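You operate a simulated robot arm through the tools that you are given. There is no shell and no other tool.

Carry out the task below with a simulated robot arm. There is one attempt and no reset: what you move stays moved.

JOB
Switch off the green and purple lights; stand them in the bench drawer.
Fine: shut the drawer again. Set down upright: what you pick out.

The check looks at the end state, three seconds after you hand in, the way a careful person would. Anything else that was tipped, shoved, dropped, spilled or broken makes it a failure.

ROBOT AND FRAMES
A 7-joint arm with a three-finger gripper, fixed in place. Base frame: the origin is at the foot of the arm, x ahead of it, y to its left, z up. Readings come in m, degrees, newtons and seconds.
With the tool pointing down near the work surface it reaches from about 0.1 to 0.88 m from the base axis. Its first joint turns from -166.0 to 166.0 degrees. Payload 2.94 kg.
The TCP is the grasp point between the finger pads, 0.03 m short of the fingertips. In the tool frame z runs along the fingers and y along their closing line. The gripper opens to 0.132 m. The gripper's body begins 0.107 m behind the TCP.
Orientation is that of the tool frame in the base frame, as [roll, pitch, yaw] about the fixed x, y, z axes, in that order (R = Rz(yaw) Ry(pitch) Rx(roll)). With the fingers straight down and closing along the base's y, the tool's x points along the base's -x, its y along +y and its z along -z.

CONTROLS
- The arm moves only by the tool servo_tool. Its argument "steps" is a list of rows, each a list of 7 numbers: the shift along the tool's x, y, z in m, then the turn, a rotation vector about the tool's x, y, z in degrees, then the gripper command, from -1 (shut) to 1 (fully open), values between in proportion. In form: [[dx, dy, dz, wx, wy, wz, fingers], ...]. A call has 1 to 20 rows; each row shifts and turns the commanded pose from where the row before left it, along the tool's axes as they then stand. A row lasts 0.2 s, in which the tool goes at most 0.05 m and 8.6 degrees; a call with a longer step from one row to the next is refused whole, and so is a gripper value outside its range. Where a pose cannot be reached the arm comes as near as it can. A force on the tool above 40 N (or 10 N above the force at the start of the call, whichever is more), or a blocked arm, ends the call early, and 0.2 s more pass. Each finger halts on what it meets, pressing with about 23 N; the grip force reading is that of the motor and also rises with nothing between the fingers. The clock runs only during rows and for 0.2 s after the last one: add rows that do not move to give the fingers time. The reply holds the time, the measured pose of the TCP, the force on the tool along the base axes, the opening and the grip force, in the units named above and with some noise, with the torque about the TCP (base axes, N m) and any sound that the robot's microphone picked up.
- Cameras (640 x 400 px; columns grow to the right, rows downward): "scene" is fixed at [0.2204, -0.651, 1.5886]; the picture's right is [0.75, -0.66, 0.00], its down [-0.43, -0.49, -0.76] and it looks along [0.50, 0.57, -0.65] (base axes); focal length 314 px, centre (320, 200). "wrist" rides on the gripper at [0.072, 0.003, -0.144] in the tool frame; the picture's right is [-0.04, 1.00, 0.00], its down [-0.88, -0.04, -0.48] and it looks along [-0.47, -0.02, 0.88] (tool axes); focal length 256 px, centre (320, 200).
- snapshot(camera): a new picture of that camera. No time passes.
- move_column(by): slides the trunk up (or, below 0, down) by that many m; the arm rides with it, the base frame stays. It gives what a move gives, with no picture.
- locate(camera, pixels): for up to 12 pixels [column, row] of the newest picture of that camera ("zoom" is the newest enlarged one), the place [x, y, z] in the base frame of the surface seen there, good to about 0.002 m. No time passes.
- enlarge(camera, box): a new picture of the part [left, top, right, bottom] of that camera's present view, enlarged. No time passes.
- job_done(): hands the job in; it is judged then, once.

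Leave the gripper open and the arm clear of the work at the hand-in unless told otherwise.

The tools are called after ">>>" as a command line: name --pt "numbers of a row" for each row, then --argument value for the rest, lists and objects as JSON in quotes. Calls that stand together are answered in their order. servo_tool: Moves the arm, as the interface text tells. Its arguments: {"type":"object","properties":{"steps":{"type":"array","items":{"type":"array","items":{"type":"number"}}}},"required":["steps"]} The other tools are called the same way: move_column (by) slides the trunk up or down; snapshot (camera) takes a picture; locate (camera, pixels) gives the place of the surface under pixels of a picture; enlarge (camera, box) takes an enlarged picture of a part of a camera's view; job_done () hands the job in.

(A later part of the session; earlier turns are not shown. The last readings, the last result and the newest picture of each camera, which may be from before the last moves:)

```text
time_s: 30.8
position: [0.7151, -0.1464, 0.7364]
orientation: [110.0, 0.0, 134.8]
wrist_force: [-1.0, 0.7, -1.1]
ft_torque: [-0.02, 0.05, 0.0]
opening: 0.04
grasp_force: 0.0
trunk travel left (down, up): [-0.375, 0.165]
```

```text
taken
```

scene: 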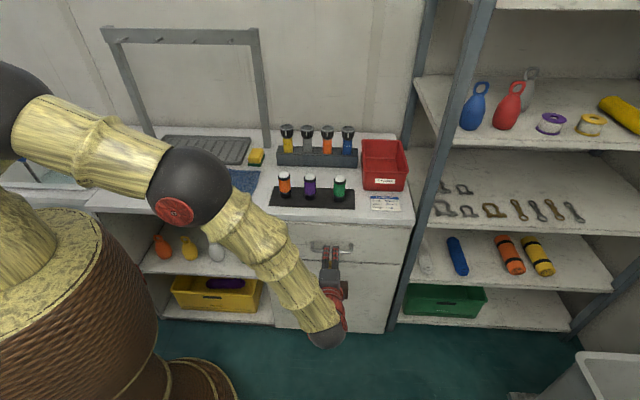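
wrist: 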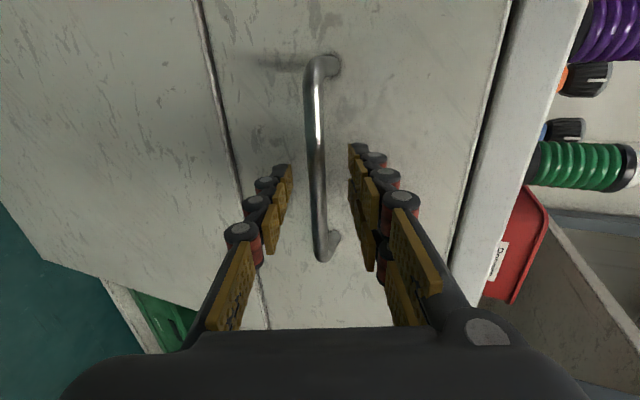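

The bar is between the fingertips with no contact force. I'll close the gripper on it.

>>> servo_tool --pt "0 0 0 0 0 0 -1" --pt "0 0 0 0 0 0 -1" --pt "0 0 0 0 0 0 -1" --pt "0 0 0 0 0 0 -1" --pt "0 0 0 0 0 0 -1"

>>> snapshot --camera "wrist"

```text
time_s: 32.0
position: [0.7149, -0.1457, 0.7351]
orientation: [110.1, 0.0, 135.0]
wrist_force: [-0.4, -3.0, -13.0]
ft_torque: [-0.38, -0.07, -0.42]
opening: 0.0113
grasp_force: 37.8
trunk travel left (down, up): [-0.375, 0.165]
```

```text
taken
```

wrist: 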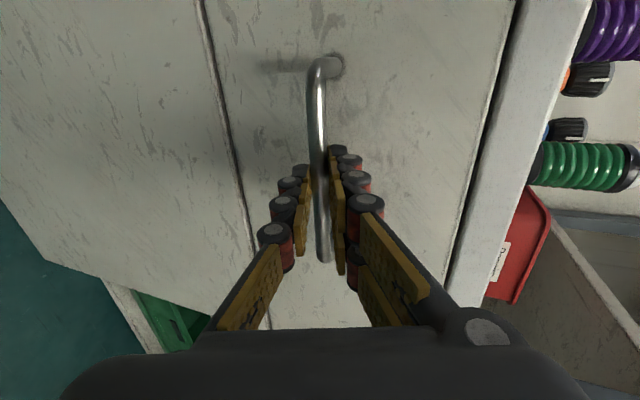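

Gripped (opening 11 mm). There's a 13 N downward reaction, so I'll relieve it by 1.5 mm and start pulling the drawer straight out along -v, slowly at first.

>>> servo_tool --pt "0 -0.0015 0 0 0 0 -1" --pt "0 -0.0017 -0.0047 0 0 0 -1" --pt "0 -0.0034 -0.0094 0 0 0 -1" --pt "0 -0.0034 -0.0094 0 0 0 -1" --pt "0 -0.0034 -0.0094 0 0 0 -1" --pt "0 0 0 0 0 0 -1"

>>> snapshot --camera "wrist"

```text
time_s: 33.4
position: [0.6896, -0.1721, 0.7349]
orientation: [109.9, 0.1, 135.0]
wrist_force: [0.8, -1.3, -4.5]
ft_torque: [0.01, 0.16, 0.49]
opening: 0.0112
grasp_force: 38.1
trunk travel left (down, up): [-0.375, 0.165]
```

```text
taken
```

wrist: 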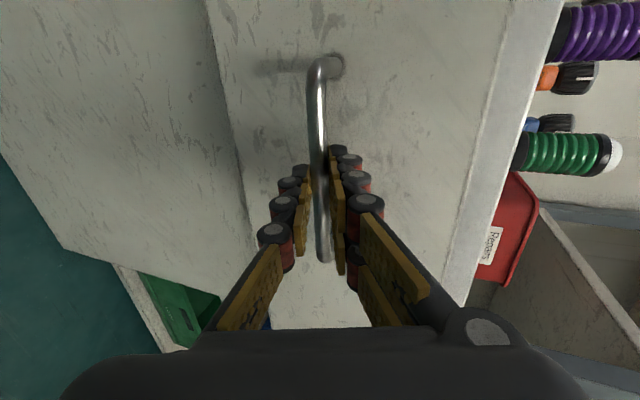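

The drawer is sliding out (3.6 cm so far). I'll keep pulling at a gentle rate, 12 cm more.

>>> servo_tool --pt "0 -0.0041 -0.01128 0 0 0 -1" --pt "0 -0.0041 -0.01128 0 0 0 -1" --pt "0 -0.0041 -0.01128 0 0 0 -1" --pt "0 -0.0041 -0.01128 0 0 0 -1" --pt "0 -0.0041 -0.01128 0 0 0 -1" --pt "0 -0.0041 -0.01128 0 0 0 -1" --pt "0 -0.0041 -0.01128 0 0 0 -1" --pt "0 -0.0041 -0.01128 0 0 0 -1" --pt "0 -0.0041 -0.01128 0 0 0 -1" --pt "0 -0.0041 -0.01128 0 0 0 -1" --pt "0 0 0 0 0 0 -1"

>>> snapshot --camera "scene"

>>> snapshot --camera "wrist"

```text
time_s: 35.8
position: [0.604, -0.2575, 0.7349]
orientation: [110.1, 0.0, 134.9]
wrist_force: [-6.4, 6.3, -5.7]
ft_torque: [-0.03, 0.03, 0.01]
opening: 0.0111
grasp_force: 38.4
trunk travel left (down, up): [-0.375, 0.165]
```

```text
taken
```

scene: 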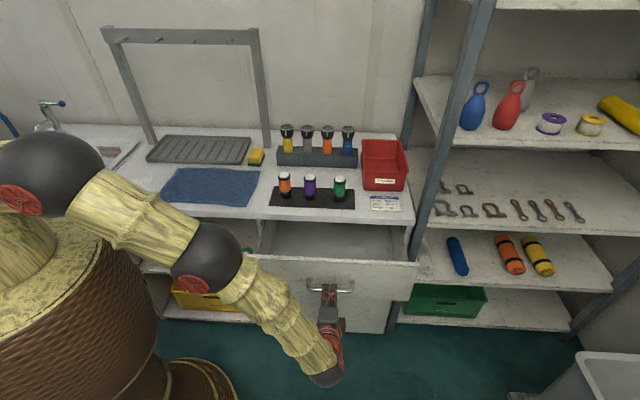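

```text
taken
```

wrist: 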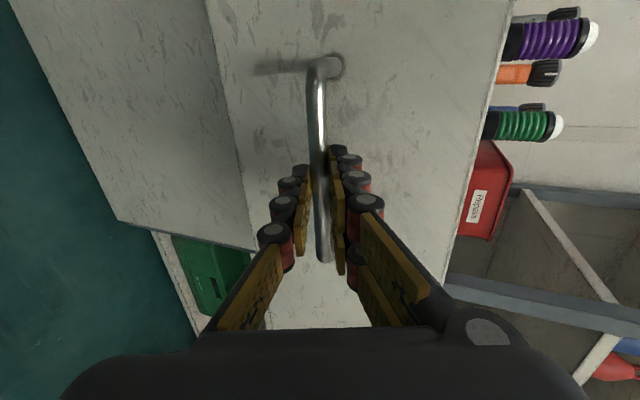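

The drawer is open ~16 cm and looks empty inside. I'll pull another 6 cm for room, watching the force for the end stop.

>>> servo_tool --pt "0 -0.0041 -0.01128 0 0 0 -1" --pt "0 -0.0041 -0.01128 0 0 0 -1" --pt "0 -0.0041 -0.01128 0 0 0 -1" --pt "0 -0.0041 -0.01128 0 0 0 -1" --pt "0 -0.0041 -0.01128 0 0 0 -1" --pt "0 0 0 0 0 0 -1"

>>> snapshot --camera "scene"

```text
time_s: 37.2
position: [0.5622, -0.3, 0.7351]
orientation: [110.0, -0.1, 135.0]
wrist_force: [-6.2, 6.1, -13.9]
ft_torque: [-0.26, 0.04, -0.1]
opening: 0.0111
grasp_force: 38.2
trunk travel left (down, up): [-0.375, 0.165]
```

```text
taken
```

scene: 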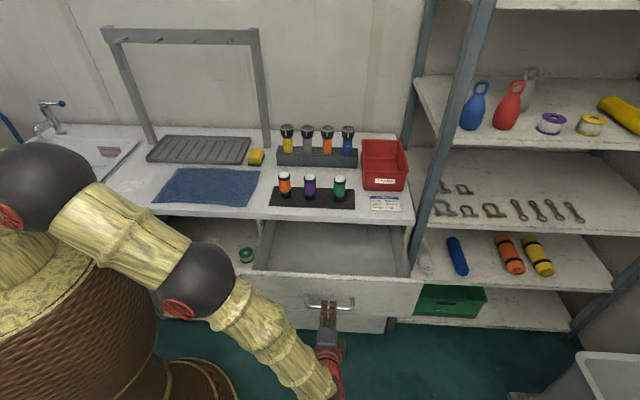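

Open ~22 cm, enough. I'll measure the drawer interior before releasing.

>>> enlarge --camera "scene" --box '[240, 200, 430, 320]'

>>> locate --camera "scene" --pixels '[[300, 260], [340, 262], [380, 262], [320, 240], [360, 240], [270, 262], [262, 250], [408, 268], [340, 275], [300, 268], [410, 250], [290, 235]]'

```text
3.33 times, centred on (335, 260) of scene
```

zoom: 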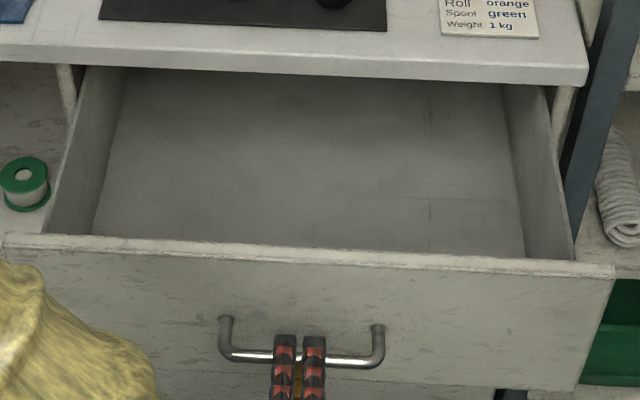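

```text
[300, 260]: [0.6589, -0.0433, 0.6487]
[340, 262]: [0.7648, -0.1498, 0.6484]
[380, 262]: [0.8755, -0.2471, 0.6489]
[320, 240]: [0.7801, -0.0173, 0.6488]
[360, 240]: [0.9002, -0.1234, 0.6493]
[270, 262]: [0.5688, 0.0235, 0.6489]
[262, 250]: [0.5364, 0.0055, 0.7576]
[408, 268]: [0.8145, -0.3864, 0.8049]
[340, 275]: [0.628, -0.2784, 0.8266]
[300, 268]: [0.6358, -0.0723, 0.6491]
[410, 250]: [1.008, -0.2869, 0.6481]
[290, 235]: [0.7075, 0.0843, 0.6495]
```

The drawer floor is at z≈0.649 and it's empty; the front's top edge is at z≈0.827, now at v≈0.235–0.25. I'll relieve the small vertical load, open the fingers, back off the handle, and then rise.

>>> servo_tool --pt "0 -0.0012 0 0 0 0 -1" --pt "0 0 0 0 0 0 -0.394" --pt "0 0 0 0 0 0 -0.394" --pt "0 0 0 0 0 0 -0.394" --pt "0 0 0 0 0 0 -0.394" --pt "0 0 -0.01 0 0 0 -0.394" --pt "0 0 -0.02 0 0 0 -0.394" --pt "0 0 -0.03 0 0 0 -0.394" --pt "0 0 0 0 0 0 -0.394"

>>> snapshot --camera "wrist"

>>> snapshot --camera "scene"

```text
time_s: 39.2
position: [0.5224, -0.3417, 0.7532]
orientation: [109.9, 0.1, 135.0]
wrist_force: [-0.1, 0.1, -0.6]
ft_torque: [0.0, -0.03, 0.02]
opening: 0.0401
grasp_force: 0.1
trunk travel left (down, up): [-0.375, 0.165]
```

```text
taken
```

wrist: 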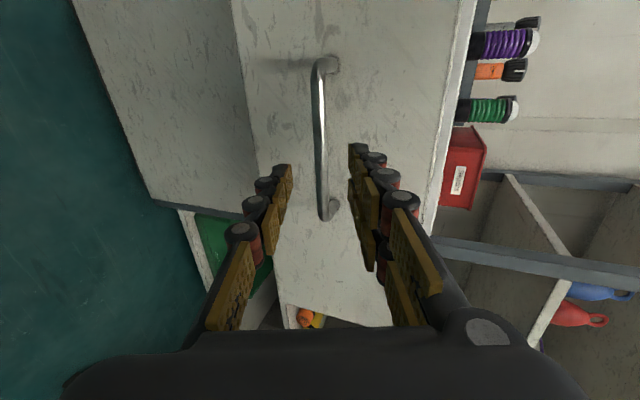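

```text
taken
```

scene: 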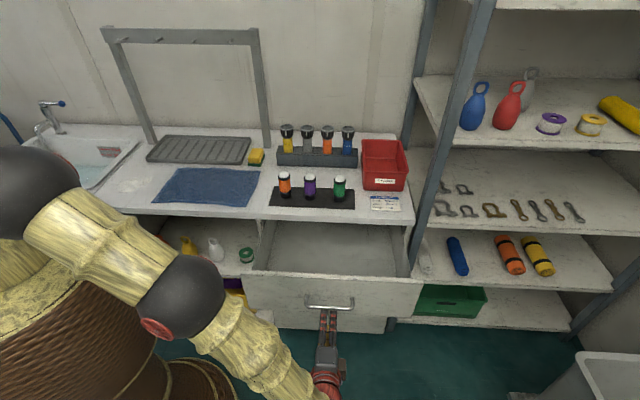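

The drawer stays open and the handle is released. I'll rise 0.35 m straight up, then tilt the tool back to pointing down.

>>> servo_tool --pt "0 0.0411 -0.015 0 0 0 -0.394" --pt "0 0.0411 -0.015 0 0 0 -0.394" --pt "0 0.0411 -0.015 0 0 0 -0.394" --pt "0 0.0411 -0.015 0 0 0 -0.394" --pt "0 0.0411 -0.015 0 0 0 -0.394" --pt "0 0.0411 -0.015 0 0 0 -0.394" --pt "0 0.0411 -0.015 0 0 0 -0.394" --pt "0 0.0411 -0.015 0 0 0 -0.394" --pt "0 0 0 7.78 0 0 -0.394" --pt "0 0 0 7.78 0 0 -0.394" --pt "0 0 0 7.78 0 0 -0.394" --pt "0 0 0 7.78 0 0 -0.394" --pt "0 0 0 7.78 0 0 -0.394" --pt "0 0 0 7.78 0 0 -0.394" --pt "0 0 0 7.78 0 0 -0.394" --pt "0 0 0 7.78 0 0 -0.394" --pt "0 0 0 7.78 0 0 -0.394" --pt "0 0 0 0 0 0 -0.394"

>>> snapshot --camera "scene"

```text
time_s: 43.0
position: [0.5206, -0.3409, 1.1041]
orientation: [-179.8, 0.0, 135.0]
wrist_force: [-0.1, 0.6, -0.2]
ft_torque: [-0.01, -0.01, -0.02]
opening: 0.04
grasp_force: 0.0
trunk travel left (down, up): [-0.375, 0.165]
```

```text
taken
```

scene: 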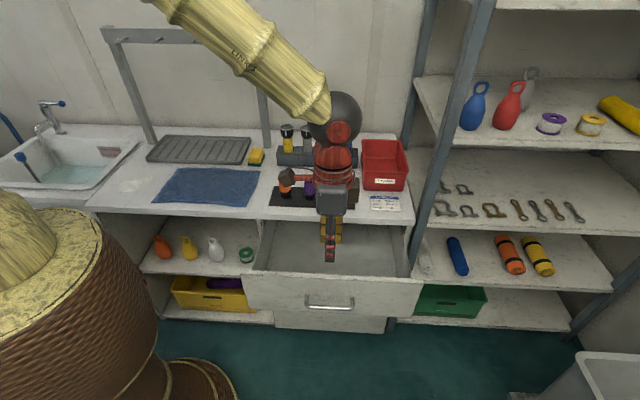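

Tool is pointing down again with the fingers closing along v (into/out of the bench), which clears the neighbouring lamps. I'll move over the green lamp at z≈1.10 with the gripper opened to 75 mm.

>>> servo_tool --pt "-0.0018 0.0415 0 0 0 0 0.136" --pt "-0.0018 0.0415 0 0 0 0 0.136" --pt "-0.0018 0.0415 0 0 0 0 0.136" --pt "-0.0018 0.0415 0 0 0 0 0.136" --pt "-0.0018 0.0415 0 0 0 0 0.136" --pt "-0.0018 0.0415 0 0 0 0 0.136" --pt "-0.0018 0.0415 0 0 0 0 0.136" --pt "-0.0018 0.0415 0 0 0 0 0.136" --pt "-0.0018 0.0415 0 0 0 0 0.136" --pt "-0.0018 0.0415 0 0 0 0 0.136" --pt "0 0 0 0 0 0 0.136"

>>> snapshot --camera "wrist"

>>> snapshot --camera "scene"

```text
time_s: 45.4
position: [0.8294, -0.0612, 1.1049]
orientation: [180.0, 0.1, 134.9]
wrist_force: [0.2, -0.3, -0.2]
ft_torque: [0.01, -0.01, -0.02]
opening: 0.0754
grasp_force: 0.0
trunk travel left (down, up): [-0.375, 0.165]
```

```text
taken
```

wrist: 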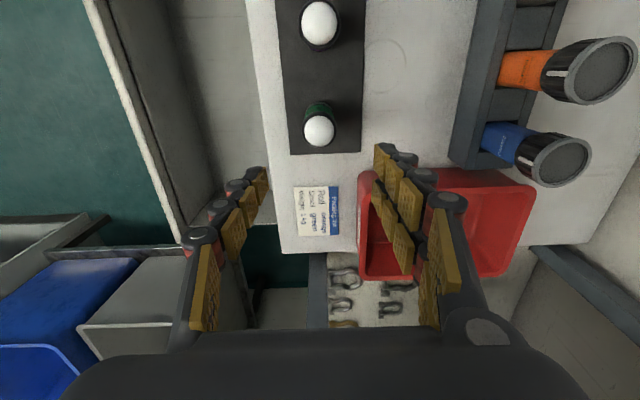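

```text
taken
```

scene: 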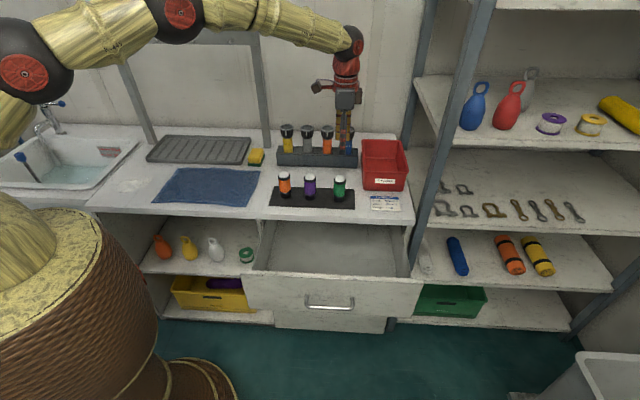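

The green lamp is centred between the fingers at column 319. I'll locate the dome and body for exact alignment along u.

>>> enlarge --camera "wrist" --box '[270, 80, 370, 170]'

>>> locate --camera "wrist" --pixels '[[319, 131], [319, 138], [319, 124], [310, 131], [328, 131], [318, 110], [319, 107]]'

>>> enlarge --camera "scene" --box '[270, 150, 370, 218]'

```text
4.44 times, centred on (320, 125) of wrist
```

zoom: 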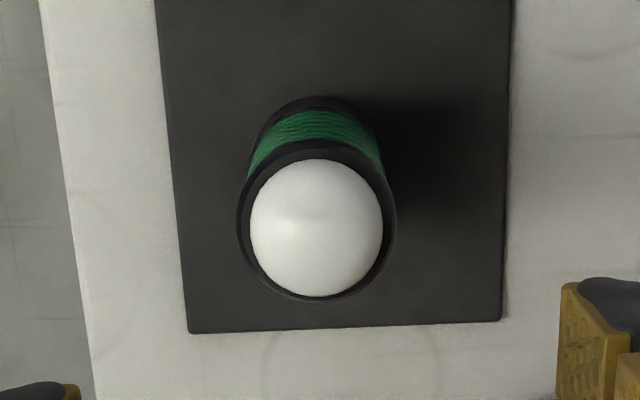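

```text
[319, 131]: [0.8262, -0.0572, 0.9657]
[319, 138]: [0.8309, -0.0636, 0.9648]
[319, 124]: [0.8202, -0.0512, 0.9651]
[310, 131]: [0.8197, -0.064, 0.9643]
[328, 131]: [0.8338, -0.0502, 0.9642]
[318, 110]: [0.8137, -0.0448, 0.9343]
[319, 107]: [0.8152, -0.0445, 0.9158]
```

```text
5.88 times, centred on (320, 184) of scene
```

zoom: 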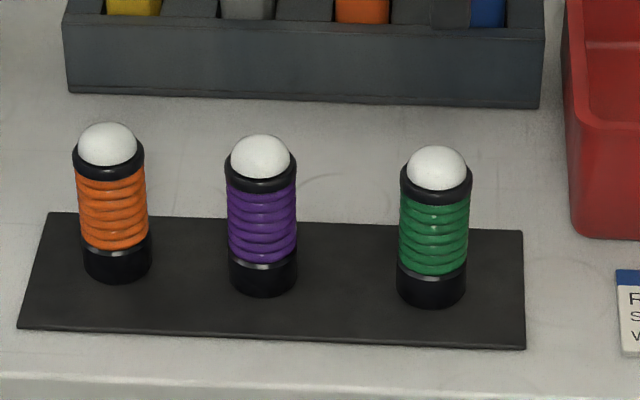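

Dome centre is at (0.826, -0.057); the TCP is 5 mm too far along +u. I'll correct that and descend around the lamp to TCP z≈0.93.

>>> servo_tool --pt "0.005 0 0 0 0 0 0.136" --pt "0 0 0.04 0 0 0 0.136" --pt "0 0 0.04 0 0 0 0.136" --pt "0 0 0.03 0 0 0 0.136" --pt "0 0 0 0 0 0 0.136"

>>> snapshot --camera "wrist"

>>> enlarge --camera "scene" --box '[280, 120, 400, 218]'

```text
time_s: 46.6
position: [0.8254, -0.0559, 0.9936]
orientation: [180.0, 0.0, 135.0]
wrist_force: [-0.9, -0.1, -0.1]
ft_torque: [-0.04, 0.01, 0.02]
opening: 0.0749
grasp_force: 0.0
trunk travel left (down, up): [-0.375, 0.165]
```

```text
taken
```

wrist: 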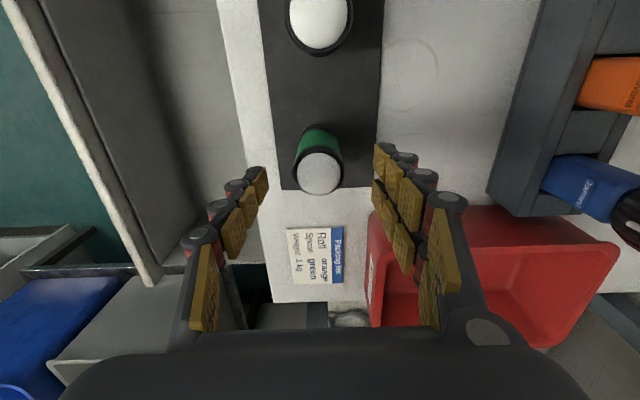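

```text
4.08 times, centred on (340, 169) of scene
```

zoom: 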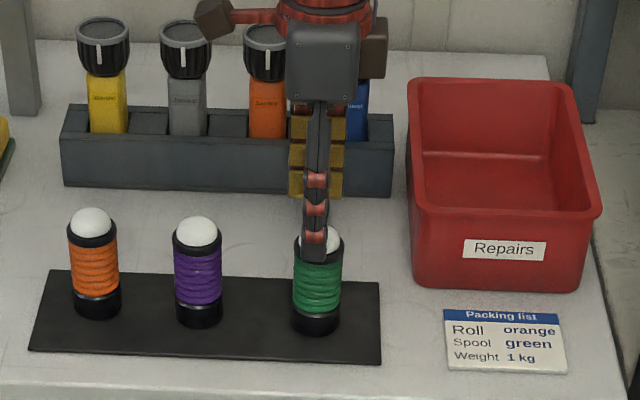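

Well aligned: the lamp is between the thumb and the two fingers. Descending the last 6 cm slowly.

>>> servo_tool --pt "0 0 0.02 0 0 0 0.136" --pt "0 0 0.02 0 0 0 0.136" --pt "0 0 0.015 0 0 0 0.136" --pt "0 0 0.008 0 0 0 0.136" --pt "0 0 0 0 0 0 0.136"

>>> snapshot --camera "wrist"

>>> enlarge --camera "scene" --box '[280, 120, 400, 218]'

```text
time_s: 47.8
position: [0.8246, -0.0562, 0.9315]
orientation: [-179.9, 0.1, 135.0]
wrist_force: [-1.2, 0.4, 0.2]
ft_torque: [-0.03, 0.01, 0.0]
opening: 0.0748
grasp_force: 0.0
trunk travel left (down, up): [-0.375, 0.165]
```

```text
taken
```

wrist: 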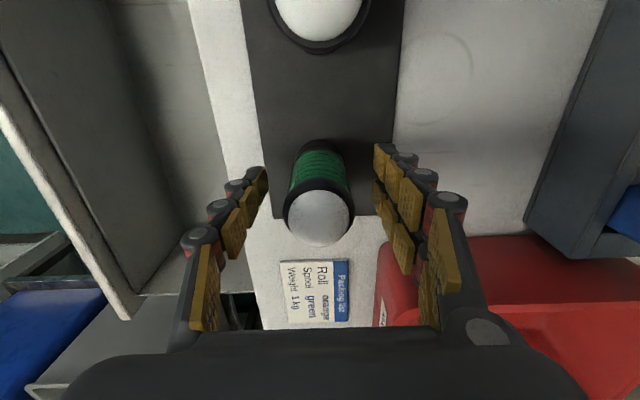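

```text
4.08 times, centred on (340, 169) of scene
```

zoom: 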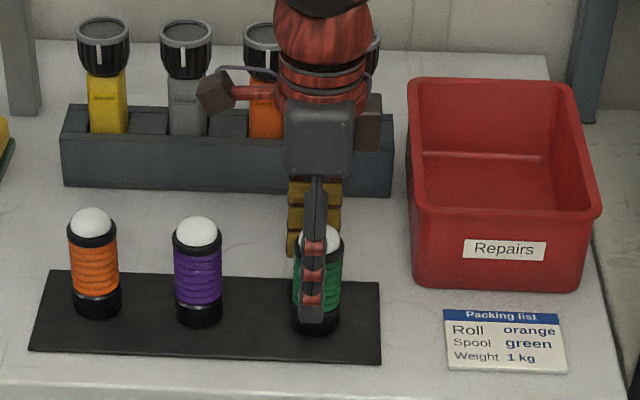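

Ready to grip. I'll close in two stages: near the lamp's diameter first, then fully.

>>> servo_tool --pt "0 0 0 0 0 0 -0.3" --pt "0 0 0 0 0 0 -0.3" --pt "0 0 0 0 0 0 -0.3" --pt "0 0 0 0 0 0 -0.4" --pt "0 0 0 0 0 0 -1" --pt "0 0 0 0 0 0 -1" --pt "0 0 0 0 0 0 -1"

>>> snapshot --camera "wrist"

>>> enlarge --camera "scene" --box '[280, 120, 400, 218]'

```text
time_s: 49.4
position: [0.8246, -0.0572, 0.931]
orientation: [180.0, 0.0, 135.0]
wrist_force: [-2.2, -1.0, 0.5]
ft_torque: [-0.02, 0.06, -0.04]
opening: 0.0408
grasp_force: 22.5
trunk travel left (down, up): [-0.375, 0.165]
```

```text
taken
```

wrist: 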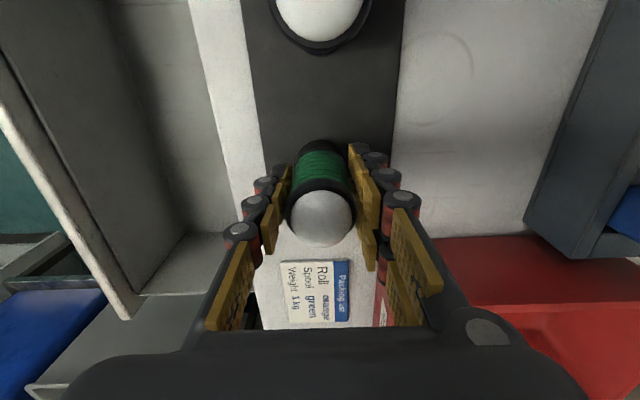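

```text
4.08 times, centred on (340, 169) of scene
```

zoom: 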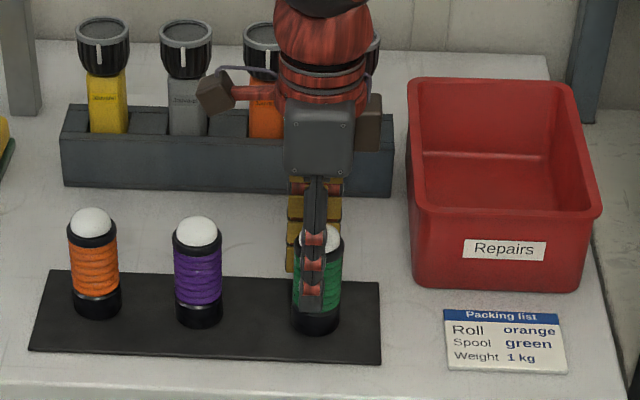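

Gripped at 41 mm. I'll lift 12 cm, then carry it out over the open drawer to u≈0.66, v≈0.355.

>>> servo_tool --pt "0 0 -0.01 0 0 0 -1" --pt "0 0 -0.03 0 0 0 -1" --pt "0 0 -0.04 0 0 0 -1" --pt "0 0 -0.04 0 0 0 -1" --pt "0 0 0 0 0 0 -1" --pt "-0.0073 -0.0375 0 0 0 0 -1" --pt "-0.0073 -0.0375 0 0 0 0 -1" --pt "-0.0073 -0.0375 0 0 0 0 -1" --pt "-0.0073 -0.0375 0 0 0 0 -1" --pt "-0.0073 -0.0375 0 0 0 0 -1" --pt "0 0 0 0 0 0 -1"

>>> snapshot --camera "wrist"

>>> snapshot --camera "scene"

```text
time_s: 51.8
position: [0.7182, -0.2149, 1.0515]
orientation: [179.9, 0.0, 135.0]
wrist_force: [-0.1, 0.2, -1.6]
ft_torque: [-0.03, 0.0, -0.01]
opening: 0.0409
grasp_force: 23.0
trunk travel left (down, up): [-0.375, 0.165]
```

```text
taken
```

wrist: 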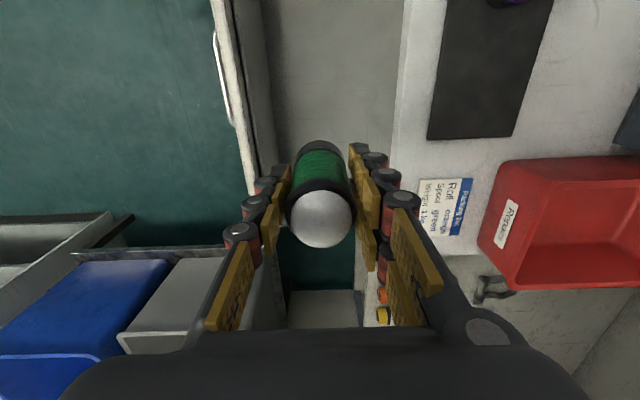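

```text
taken
```

scene: 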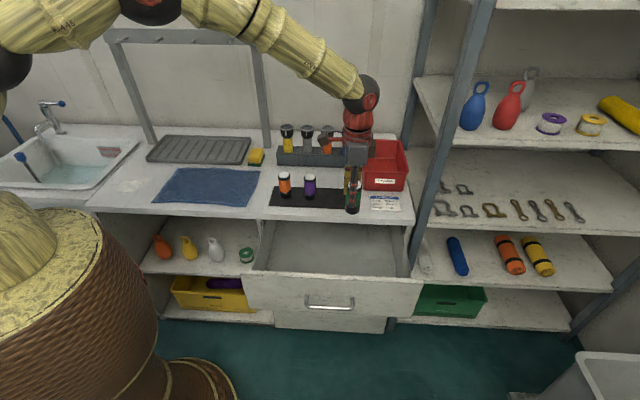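

The lamp is held over the drawer at u=0.66, v=0.356. I'll descend 28 cm into the drawer, watching the force.

>>> servo_tool --pt "0 0 0.04 0 0 0 -1" --pt "0 0 0.04 0 0 0 -1" --pt "0 0 0.04 0 0 0 -1" --pt "0 0 0.04 0 0 0 -1" --pt "0 0 0.04 0 0 0 -1" --pt "0 0 0.04 0 0 0 -1" --pt "0 0 0.04 0 0 0 -1" --pt "0 0 0 0 0 0 -1"

>>> snapshot --camera "wrist"

>>> snapshot --camera "scene"

```text
time_s: 53.6
position: [0.7182, -0.2138, 0.7723]
orientation: [-180.0, 0.0, 135.0]
wrist_force: [-0.3, -0.1, -2.1]
ft_torque: [0.0, 0.02, 0.0]
opening: 0.0406
grasp_force: 22.9
trunk travel left (down, up): [-0.375, 0.165]
```

```text
taken
```

wrist: 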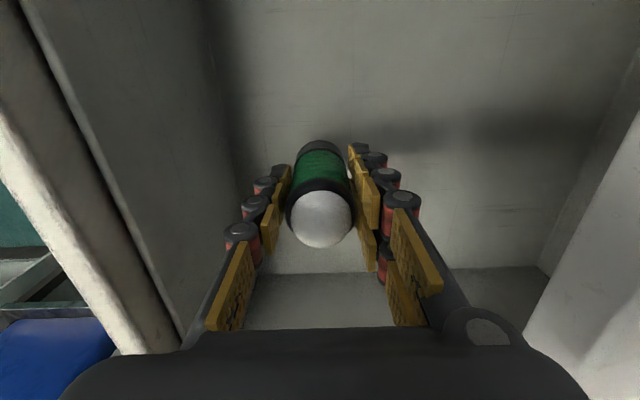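

```text
taken
```

scene: 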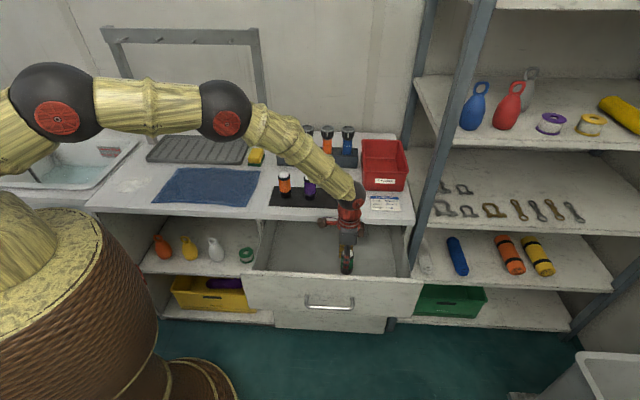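

Inside the drawer with no contact. I'll check the wrist joint's clearance from the counter edge and remaining lamps before the last 6 cm.

>>> locate --camera "scene" --pixels '[[350, 200], [345, 215], [330, 178], [310, 160], [362, 195], [358, 240], [325, 222]]'

>>> enlarge --camera "scene" --box '[270, 150, 420, 290]'

>>> locate --camera "wrist" --pixels '[[320, 100], [440, 200], [320, 300], [100, 180], [260, 60]]'

```text
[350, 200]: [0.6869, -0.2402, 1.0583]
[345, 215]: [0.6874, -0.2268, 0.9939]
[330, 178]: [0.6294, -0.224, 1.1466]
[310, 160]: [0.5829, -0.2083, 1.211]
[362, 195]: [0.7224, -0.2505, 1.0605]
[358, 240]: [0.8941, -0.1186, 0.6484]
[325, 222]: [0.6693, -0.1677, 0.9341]
```

```text
2.86 times, centred on (345, 220) of scene
```

zoom: 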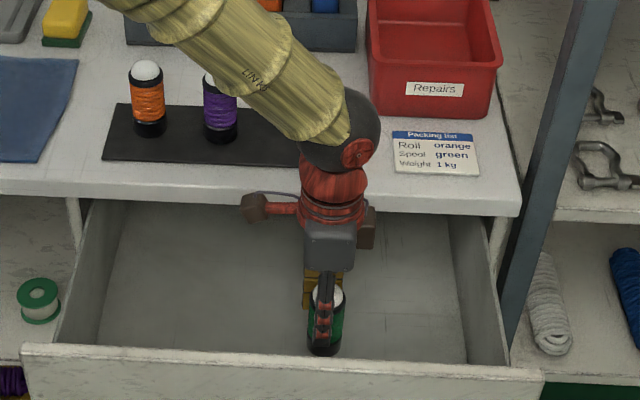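

```text
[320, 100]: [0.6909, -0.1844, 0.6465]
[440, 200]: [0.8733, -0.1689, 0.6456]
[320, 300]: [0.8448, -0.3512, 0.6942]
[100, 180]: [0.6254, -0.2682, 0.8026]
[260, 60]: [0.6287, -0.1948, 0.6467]
```

All clear. The floor reads 0.647–0.649, so touchdown should come at TCP z≈0.711. Lowering 5 cm, then in small steps.

>>> servo_tool --pt "0 0 0.025 0 0 0 -1" --pt "0 0 0.02 0 0 0 -1" --pt "0 0 0.008 0 0 0 -1" --pt "0 0 0.002 0 0 0 -1" --pt "0 0 0.002 0 0 0 -1" --pt "0 0 0 0 0 0 -1"

```text
time_s: 55.0
position: [0.7185, -0.2143, 0.7137]
orientation: [179.9, 0.0, 134.9]
wrist_force: [0.0, 0.4, -0.6]
ft_torque: [0.03, 0.0, -0.02]
opening: 0.0409
grasp_force: 23.2
trunk travel left (down, up): [-0.375, 0.165]
```

Weight reading has dropped from about -2 N to -0.6 N, possibly touching. I'll step down 1 mm at a time.

>>> servo_tool --pt "0 0 0.001 0 0 0 -1" --pt "0 0 0 0 0 0 -1"

>>> enlarge --camera "wrist" --box '[260, 100, 380, 260]'

>>> enlarge --camera "scene" --box '[310, 220, 390, 290]'

```text
time_s: 55.6
position: [0.7173, -0.2145, 0.714]
orientation: [180.0, 0.0, 135.0]
wrist_force: [0.2, 0.0, -0.7]
ft_torque: [-0.01, 0.01, 0.02]
opening: 0.041
grasp_force: 23.1
trunk travel left (down, up): [-0.375, 0.165]
```

```text
2.50 times, centred on (320, 180) of wrist
```

zoom: 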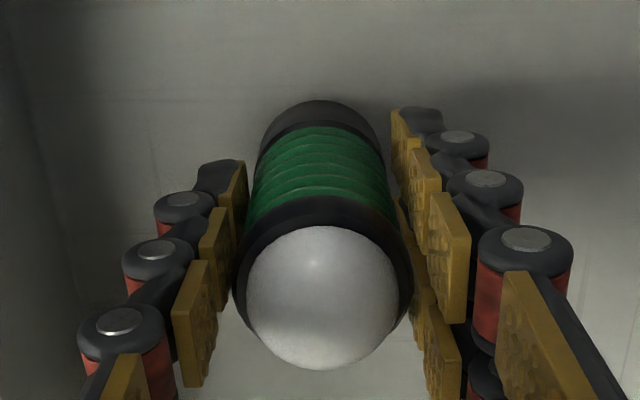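

```text
5.71 times, centred on (350, 255) of scene
```

zoom: 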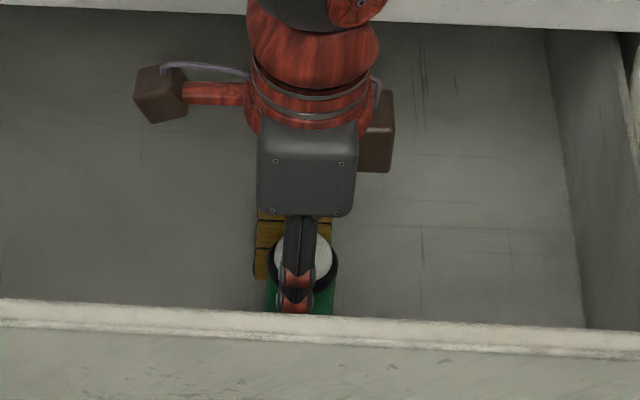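

Near the floor but not clearly in contact. Two more 1 mm steps.

>>> servo_tool --pt "0 0 0.001 0 0 0 -1" --pt "0 0 0.001 0 0 0 -1" --pt "0 0 0 0 0 0 -1"

```text
time_s: 56.4
position: [0.7201, -0.2132, 0.7138]
orientation: [179.9, 0.1, 135.0]
wrist_force: [-1.3, -0.2, 11.4]
ft_torque: [0.08, 0.15, -0.02]
opening: 0.0407
grasp_force: 23.0
trunk travel left (down, up): [-0.375, 0.165]
```

Contact with the floor (+11 N). I'll ease up 1.5 mm to unload, then open the fingers to 75 mm.

>>> servo_tool --pt "0 0 -0.0015 0 0 0 -1" --pt "0 0 0 0 0 0 -1"

>>> servo_tool --pt "0 0 0 0 0 0 -0.25" --pt "0 0 0 0 0 0 0.0" --pt "0 0 0 0 0 0 0.136" --pt "0 0 0 0 0 0 0.136" --pt "0 0 0 0 0 0 0.136"

>>> enlarge --camera "wrist" --box '[240, 100, 400, 260]'

```text
time_s: 57.0
position: [0.7194, -0.2141, 0.7143]
orientation: [-180.0, 0.1, 135.0]
wrist_force: [2.7, -1.6, 5.2]
ft_torque: [-0.07, -0.23, 0.01]
opening: 0.0408
grasp_force: 22.6
trunk travel left (down, up): [-0.375, 0.165]
```

```text
time_s: 58.2
position: [0.7177, -0.2144, 0.7125]
orientation: [-180.0, 0.0, 134.9]
wrist_force: [-0.6, -0.2, 0.4]
ft_torque: [0.01, 0.02, -0.01]
opening: 0.0752
grasp_force: 0.0
trunk travel left (down, up): [-0.375, 0.165]
```

```text
2.50 times, centred on (320, 180) of wrist
```

zoom: 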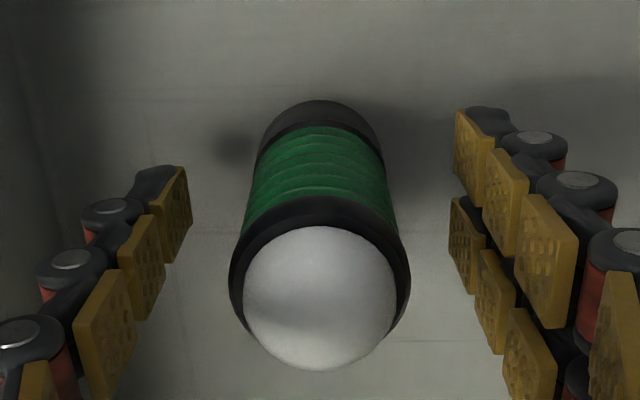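

The green lamp is released and standing. I'll rise straight up 0.36 m and check.

>>> servo_tool --pt "0 0 -0.02 0 0 0 0.136" --pt "0 0 -0.04 0 0 0 0.136" --pt "0 0 -0.045 0 0 0 0.136" --pt "0 0 -0.045 0 0 0 0.136" --pt "0 0 -0.045 0 0 0 0.136" --pt "0 0 -0.045 0 0 0 0.136" --pt "0 0 -0.045 0 0 0 0.136" --pt "0 0 -0.045 0 0 0 0.136" --pt "0 0 -0.045 0 0 0 0.136" --pt "0 0 0 0 0 0 0.136"

>>> snapshot --camera "wrist"

>>> enlarge --camera "scene" --box '[240, 150, 430, 320]'

```text
time_s: 60.4
position: [0.7161, -0.2144, 1.0864]
orientation: [-180.0, -0.1, 135.0]
wrist_force: [-0.3, 0.3, -0.1]
ft_torque: [0.04, 0.01, 0.01]
opening: 0.0749
grasp_force: 0.0
trunk travel left (down, up): [-0.375, 0.165]
```

```text
taken
```

wrist: 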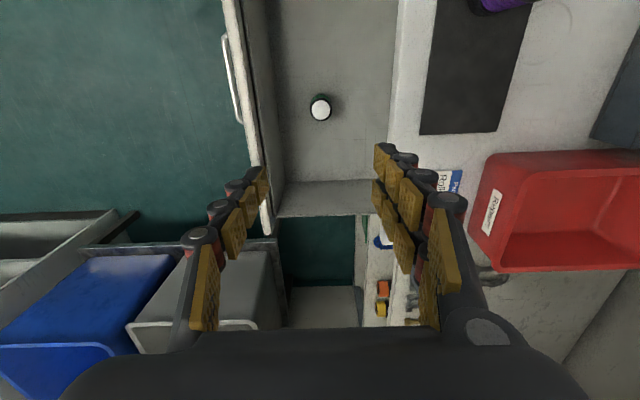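

```text
2.35 times, centred on (335, 235) of scene
```

zoom: 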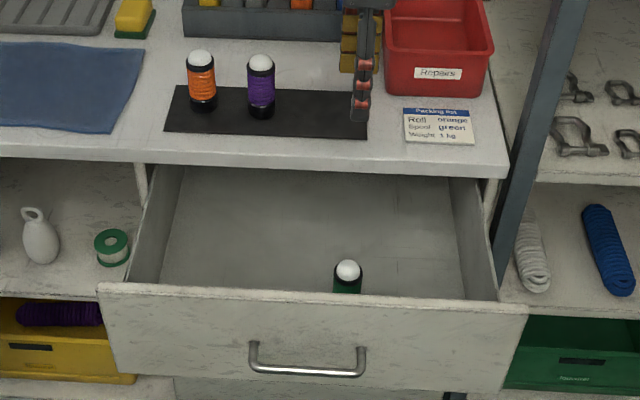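

Green stands upright in the drawer. Now over to the purple lamp: du=-0.131, dv=+0.194 at z≈1.09.

>>> servo_tool --pt "0.0218 0.0323 0 0 0 0 0.136" --pt "0.0218 0.0323 0 0 0 0 0.136" --pt "0.0218 0.0323 0 0 0 0 0.136" --pt "0.0218 0.0323 0 0 0 0 0.136" --pt "0.0218 0.0323 0 0 0 0 0.136" --pt "0.0218 0.0323 0 0 0 0 0.136" --pt "0 0 0 0 0 0 0.136" --pt "0 0 0 0 0 0 0.136"

>>> snapshot --camera "wrist"

>>> enlarge --camera "wrist" --box '[270, 80, 370, 170]'

```text
time_s: 62.2
position: [0.7625, 0.0177, 1.0872]
orientation: [179.9, 0.0, 134.9]
wrist_force: [1.0, 0.1, 0.2]
ft_torque: [-0.01, 0.01, 0.02]
opening: 0.0751
grasp_force: 0.1
trunk travel left (down, up): [-0.375, 0.165]
```

```text
taken
```

wrist: 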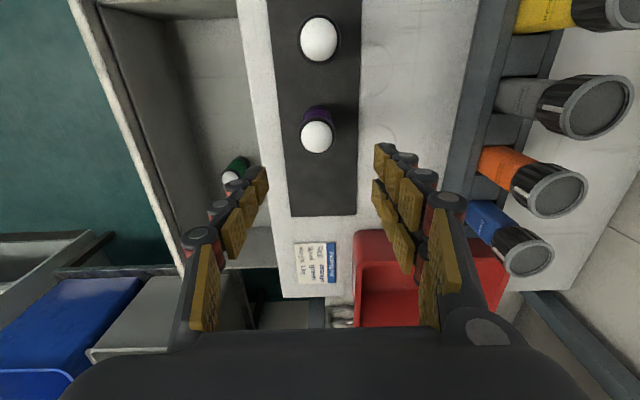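

```text
4.44 times, centred on (320, 125) of wrist
```

zoom: 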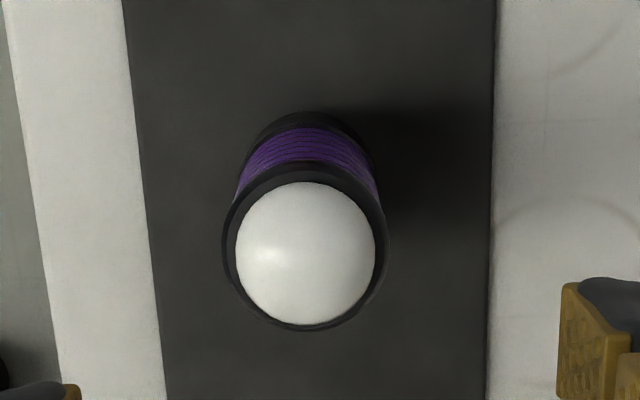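

The purple dome's centre is at (317,137) in the wrist view. Locating it precisely.

>>> locate --camera "wrist" --pixels '[[317, 137], [317, 130], [317, 144], [308, 137], [326, 137]]'

```text
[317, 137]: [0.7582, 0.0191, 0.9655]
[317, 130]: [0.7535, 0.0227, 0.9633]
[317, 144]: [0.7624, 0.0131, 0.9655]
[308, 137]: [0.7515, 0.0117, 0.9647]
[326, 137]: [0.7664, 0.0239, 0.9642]
```

Purple axis ≈ (0.7595, 0.0165). I'll shift 2.7 mm toward -v and descend around it to TCP z≈0.99, then check.

>>> servo_tool --pt "0.001 -0.0027 0 0 0 0 0.136" --pt "0 0 0.04 0 0 0 0.136" --pt "0 0 0.04 0 0 0 0.136" --pt "0 0 0.015 0 0 0 0.136" --pt "0 0 0 0 0 0 0.136"

>>> snapshot --camera "wrist"

>>> enlarge --camera "scene" --box '[260, 120, 380, 218]'

```text
time_s: 63.4
position: [0.7588, 0.0143, 0.9917]
orientation: [-180.0, 0.0, 135.0]
wrist_force: [-0.5, -0.1, 0.3]
ft_torque: [-0.02, -0.02, 0.01]
opening: 0.0751
grasp_force: 0.1
trunk travel left (down, up): [-0.375, 0.165]
```

```text
taken
```

wrist: 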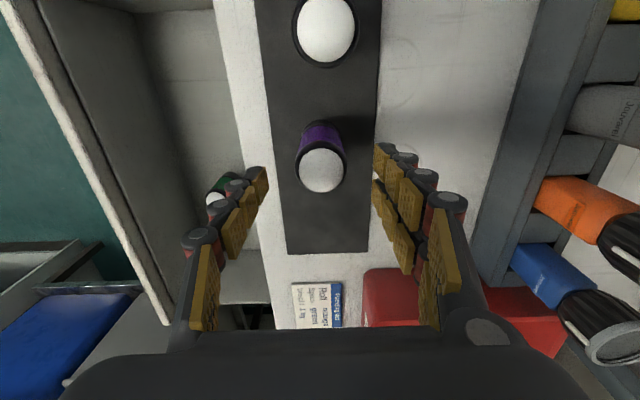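

```text
4.08 times, centred on (320, 169) of scene
```

zoom: 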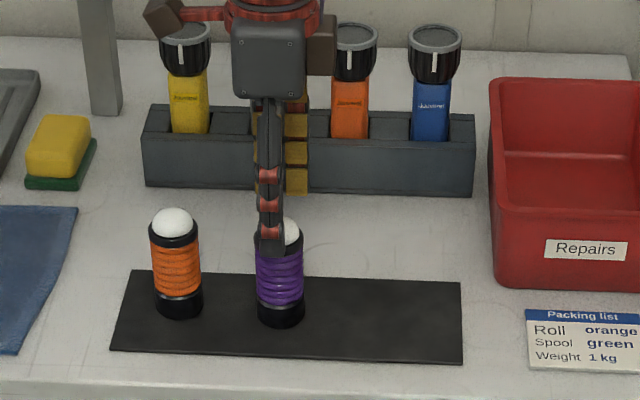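

The wrist view shows the lamp centred (dome at (321,170)), very similar to the green grasp. Descending the last 6 cm.

>>> servo_tool --pt "0 0 0.02 0 0 0 0.136" --pt "0 0 0.02 0 0 0 0.136" --pt "0 0 0.014 0 0 0 0.136" --pt "0 0 0.007 0 0 0 0.136" --pt "0 0 0 0 0 0 0.136"

>>> enlarge --camera "wrist" --box '[220, 100, 420, 270]'

>>> enlarge --camera "scene" --box '[260, 120, 380, 218]'

```text
time_s: 64.6
position: [0.7596, 0.014, 0.9303]
orientation: [-180.0, -0.1, 135.0]
wrist_force: [-0.2, -0.3, 0.0]
ft_torque: [-0.02, -0.03, 0.01]
opening: 0.0751
grasp_force: 0.1
trunk travel left (down, up): [-0.375, 0.165]
```

```text
2.35 times, centred on (320, 185) of wrist
```

zoom: 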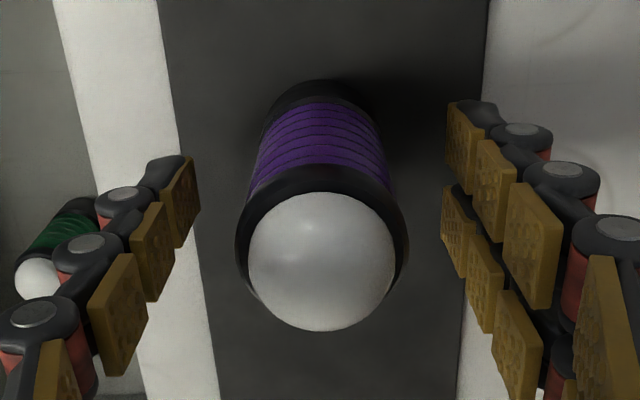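

```text
4.08 times, centred on (320, 169) of scene
```

zoom: 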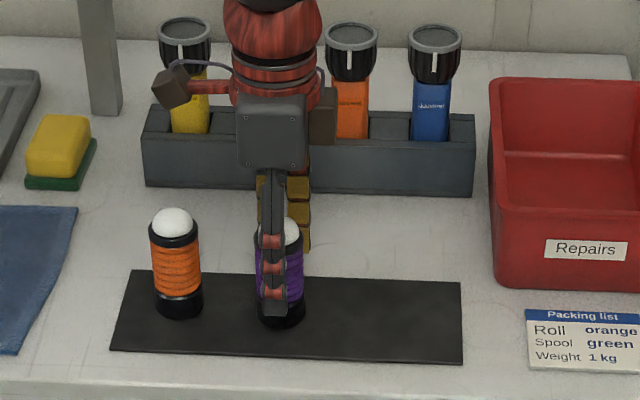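

The lamp sits about 3 mm toward -u relative to the grip centre (compared with the green grasp). I'll shift 3 mm and then close.

>>> servo_tool --pt "0.003 0 0 0 0 0 0.136" --pt "0 0 0 0 0 0 -0.3" --pt "0 0 0 0 0 0 -0.3" --pt "0 0 0 0 0 0 -0.3" --pt "0 0 0 0 0 0 -0.4" --pt "0 0 0 0 0 0 -1" --pt "0 0 0 0 0 0 -1" --pt "0 0 0 0 0 0 -1"

>>> enlarge --camera "wrist" --box '[220, 100, 420, 270]'

```text
time_s: 66.4
position: [0.7578, 0.0168, 0.932]
orientation: [-179.9, 0.0, 135.1]
wrist_force: [0.1, 0.5, 1.3]
ft_torque: [0.0, -0.03, -0.01]
opening: 0.04
grasp_force: 22.7
trunk travel left (down, up): [-0.375, 0.165]
```

```text
2.35 times, centred on (320, 185) of wrist
```

zoom: 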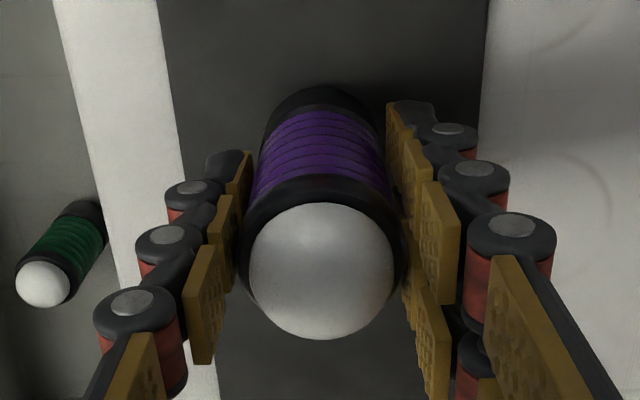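

Gripped at 40 mm. Lifting 12 cm and carrying it over the drawer to u≈0.52, v≈0.356.

>>> servo_tool --pt "0 0 -0.01 0 0 0 -1" --pt "0 0 -0.03 0 0 0 -1" --pt "0 0 -0.04 0 0 0 -1" --pt "0 0 -0.04 0 0 0 -1" --pt "0 0 0 0 0 0 -1" --pt "0.0008 -0.0383 0 0 0 0 -1" --pt "0.0008 -0.0383 0 0 0 0 -1" --pt "0.0008 -0.0383 0 0 0 0 -1" --pt "0.0008 -0.0383 0 0 0 0 -1" --pt "0.0008 -0.0383 0 0 0 0 -1" --pt "0 0 0 0 0 0 -1"

>>> snapshot --camera "wrist"

>>> snapshot --camera "scene"

```text
time_s: 68.8
position: [0.6211, -0.1149, 1.051]
orientation: [180.0, 0.0, 135.0]
wrist_force: [0.8, -0.1, -1.4]
ft_torque: [-0.02, 0.0, 0.0]
opening: 0.0401
grasp_force: 23.1
trunk travel left (down, up): [-0.375, 0.165]
```

```text
taken
```

wrist: 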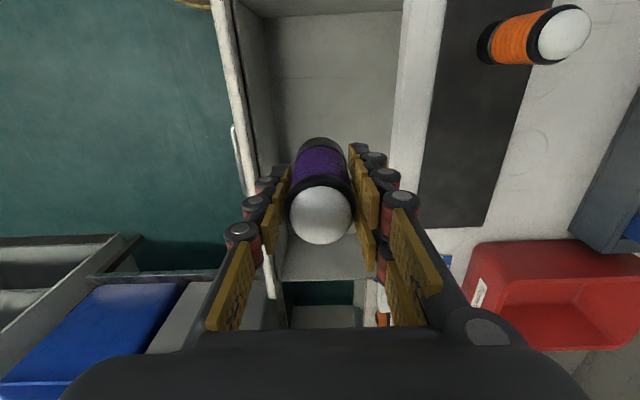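

```text
taken
```

scene: 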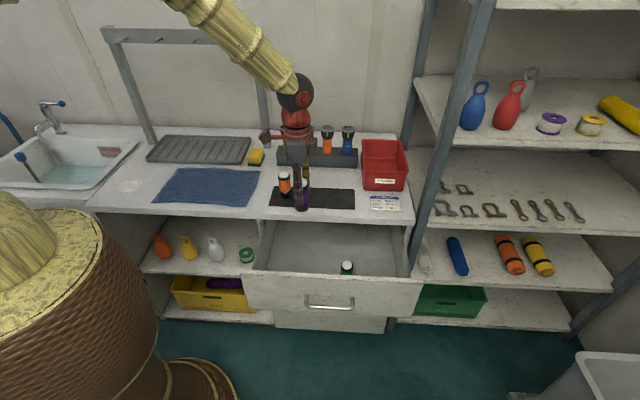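

Over the drawer at u=0.52, v=0.358. Descending 28 cm.

>>> servo_tool --pt "0 0 0.04 0 0 0 -1" --pt "0 0 0.04 0 0 0 -1" --pt "0 0 0.04 0 0 0 -1" --pt "0 0 0.04 0 0 0 -1" --pt "0 0 0.04 0 0 0 -1" --pt "0 0 0.04 0 0 0 -1" --pt "0 0 0.04 0 0 0 -1" --pt "0 0 0 0 0 0 -1"

>>> snapshot --camera "scene"

>>> snapshot --camera "wrist"

```text
time_s: 70.6
position: [0.6194, -0.1173, 0.773]
orientation: [180.0, -0.1, 135.1]
wrist_force: [0.1, 0.0, -2.1]
ft_torque: [0.0, 0.01, 0.0]
opening: 0.04
grasp_force: 23.3
trunk travel left (down, up): [-0.375, 0.165]
```

```text
taken
```

scene: 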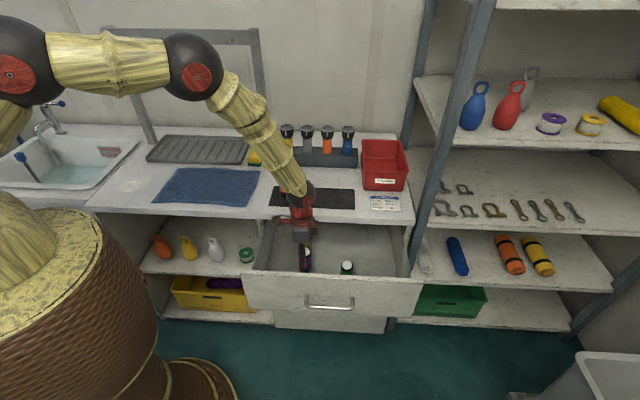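

```text
taken
```

wrist: 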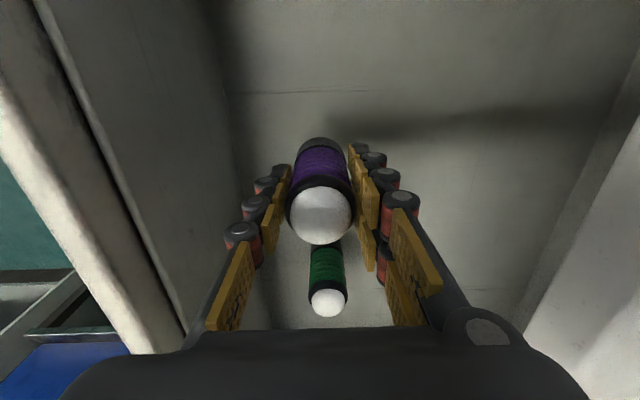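

No contact so far. Lowering the last centimetres in decreasing steps.

>>> servo_tool --pt "0 0 0.025 0 0 0 -1" --pt "0 0 0.02 0 0 0 -1" --pt "0 0 0.008 0 0 0 -1" --pt "0 0 0.002 0 0 0 -1" --pt "0 0 0.002 0 0 0 -1" --pt "0 0 0.001 0 0 0 -1" --pt "0 0 0 0 0 0 -1"

```text
time_s: 72.2
position: [0.6198, -0.1174, 0.7146]
orientation: [179.9, 0.0, 135.0]
wrist_force: [-0.2, 0.5, -1.9]
ft_torque: [0.0, 0.02, -0.01]
opening: 0.0403
grasp_force: 22.9
trunk travel left (down, up): [-0.375, 0.165]
```

Still carrying the full weight (-1.9 N). Continuing 1 mm at a time.

>>> servo_tool --pt "0 0 0.001 0 0 0 -1" --pt "0 0 0.001 0 0 0 -1" --pt "0 0 0 0 0 0 -1"

```text
time_s: 73.0
position: [0.6196, -0.1166, 0.7143]
orientation: [179.9, 0.1, 135.0]
wrist_force: [-2.4, 1.4, 17.4]
ft_torque: [0.12, 0.1, -0.06]
opening: 0.0403
grasp_force: 23.0
trunk travel left (down, up): [-0.375, 0.165]
```

Touchdown (+17 N). I'll ease up 1.7 mm to unload, then open.

>>> servo_tool --pt "0 0 -0.0017 0 0 0 -1" --pt "0 0 0 0 0 0 -1"

>>> servo_tool --pt "0 0 0 0 0 0 -0.25" --pt "0 0 0 0 0 0 0.0" --pt "0 0 0 0 0 0 0.136" --pt "0 0 0 0 0 0 0.136" --pt "0 0 0 0 0 0 0.136"

>>> enlarge --camera "wrist" --box '[220, 100, 420, 330]'

```text
time_s: 73.6
position: [0.6178, -0.1171, 0.7138]
orientation: [179.9, 0.0, 135.0]
wrist_force: [1.7, -0.9, 2.0]
ft_torque: [-0.05, -0.18, 0.0]
opening: 0.0402
grasp_force: 22.9
trunk travel left (down, up): [-0.375, 0.165]
```

```text
time_s: 74.8
position: [0.6198, -0.1173, 0.7135]
orientation: [-179.9, 0.0, 135.0]
wrist_force: [0.3, -1.2, 0.2]
ft_torque: [-0.01, -0.01, -0.03]
opening: 0.0752
grasp_force: 0.0
trunk travel left (down, up): [-0.375, 0.165]
```

```text
1.74 times, centred on (320, 215) of wrist
```

zoom: 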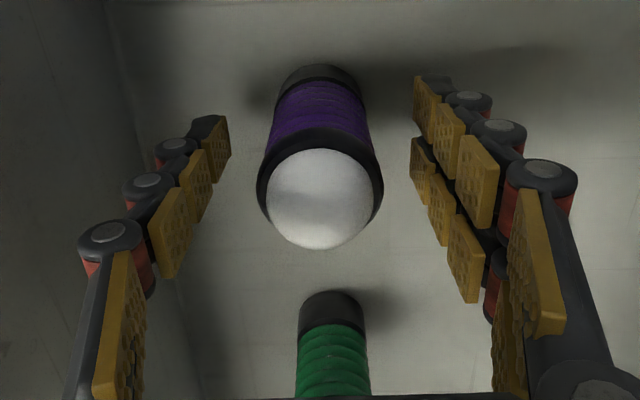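

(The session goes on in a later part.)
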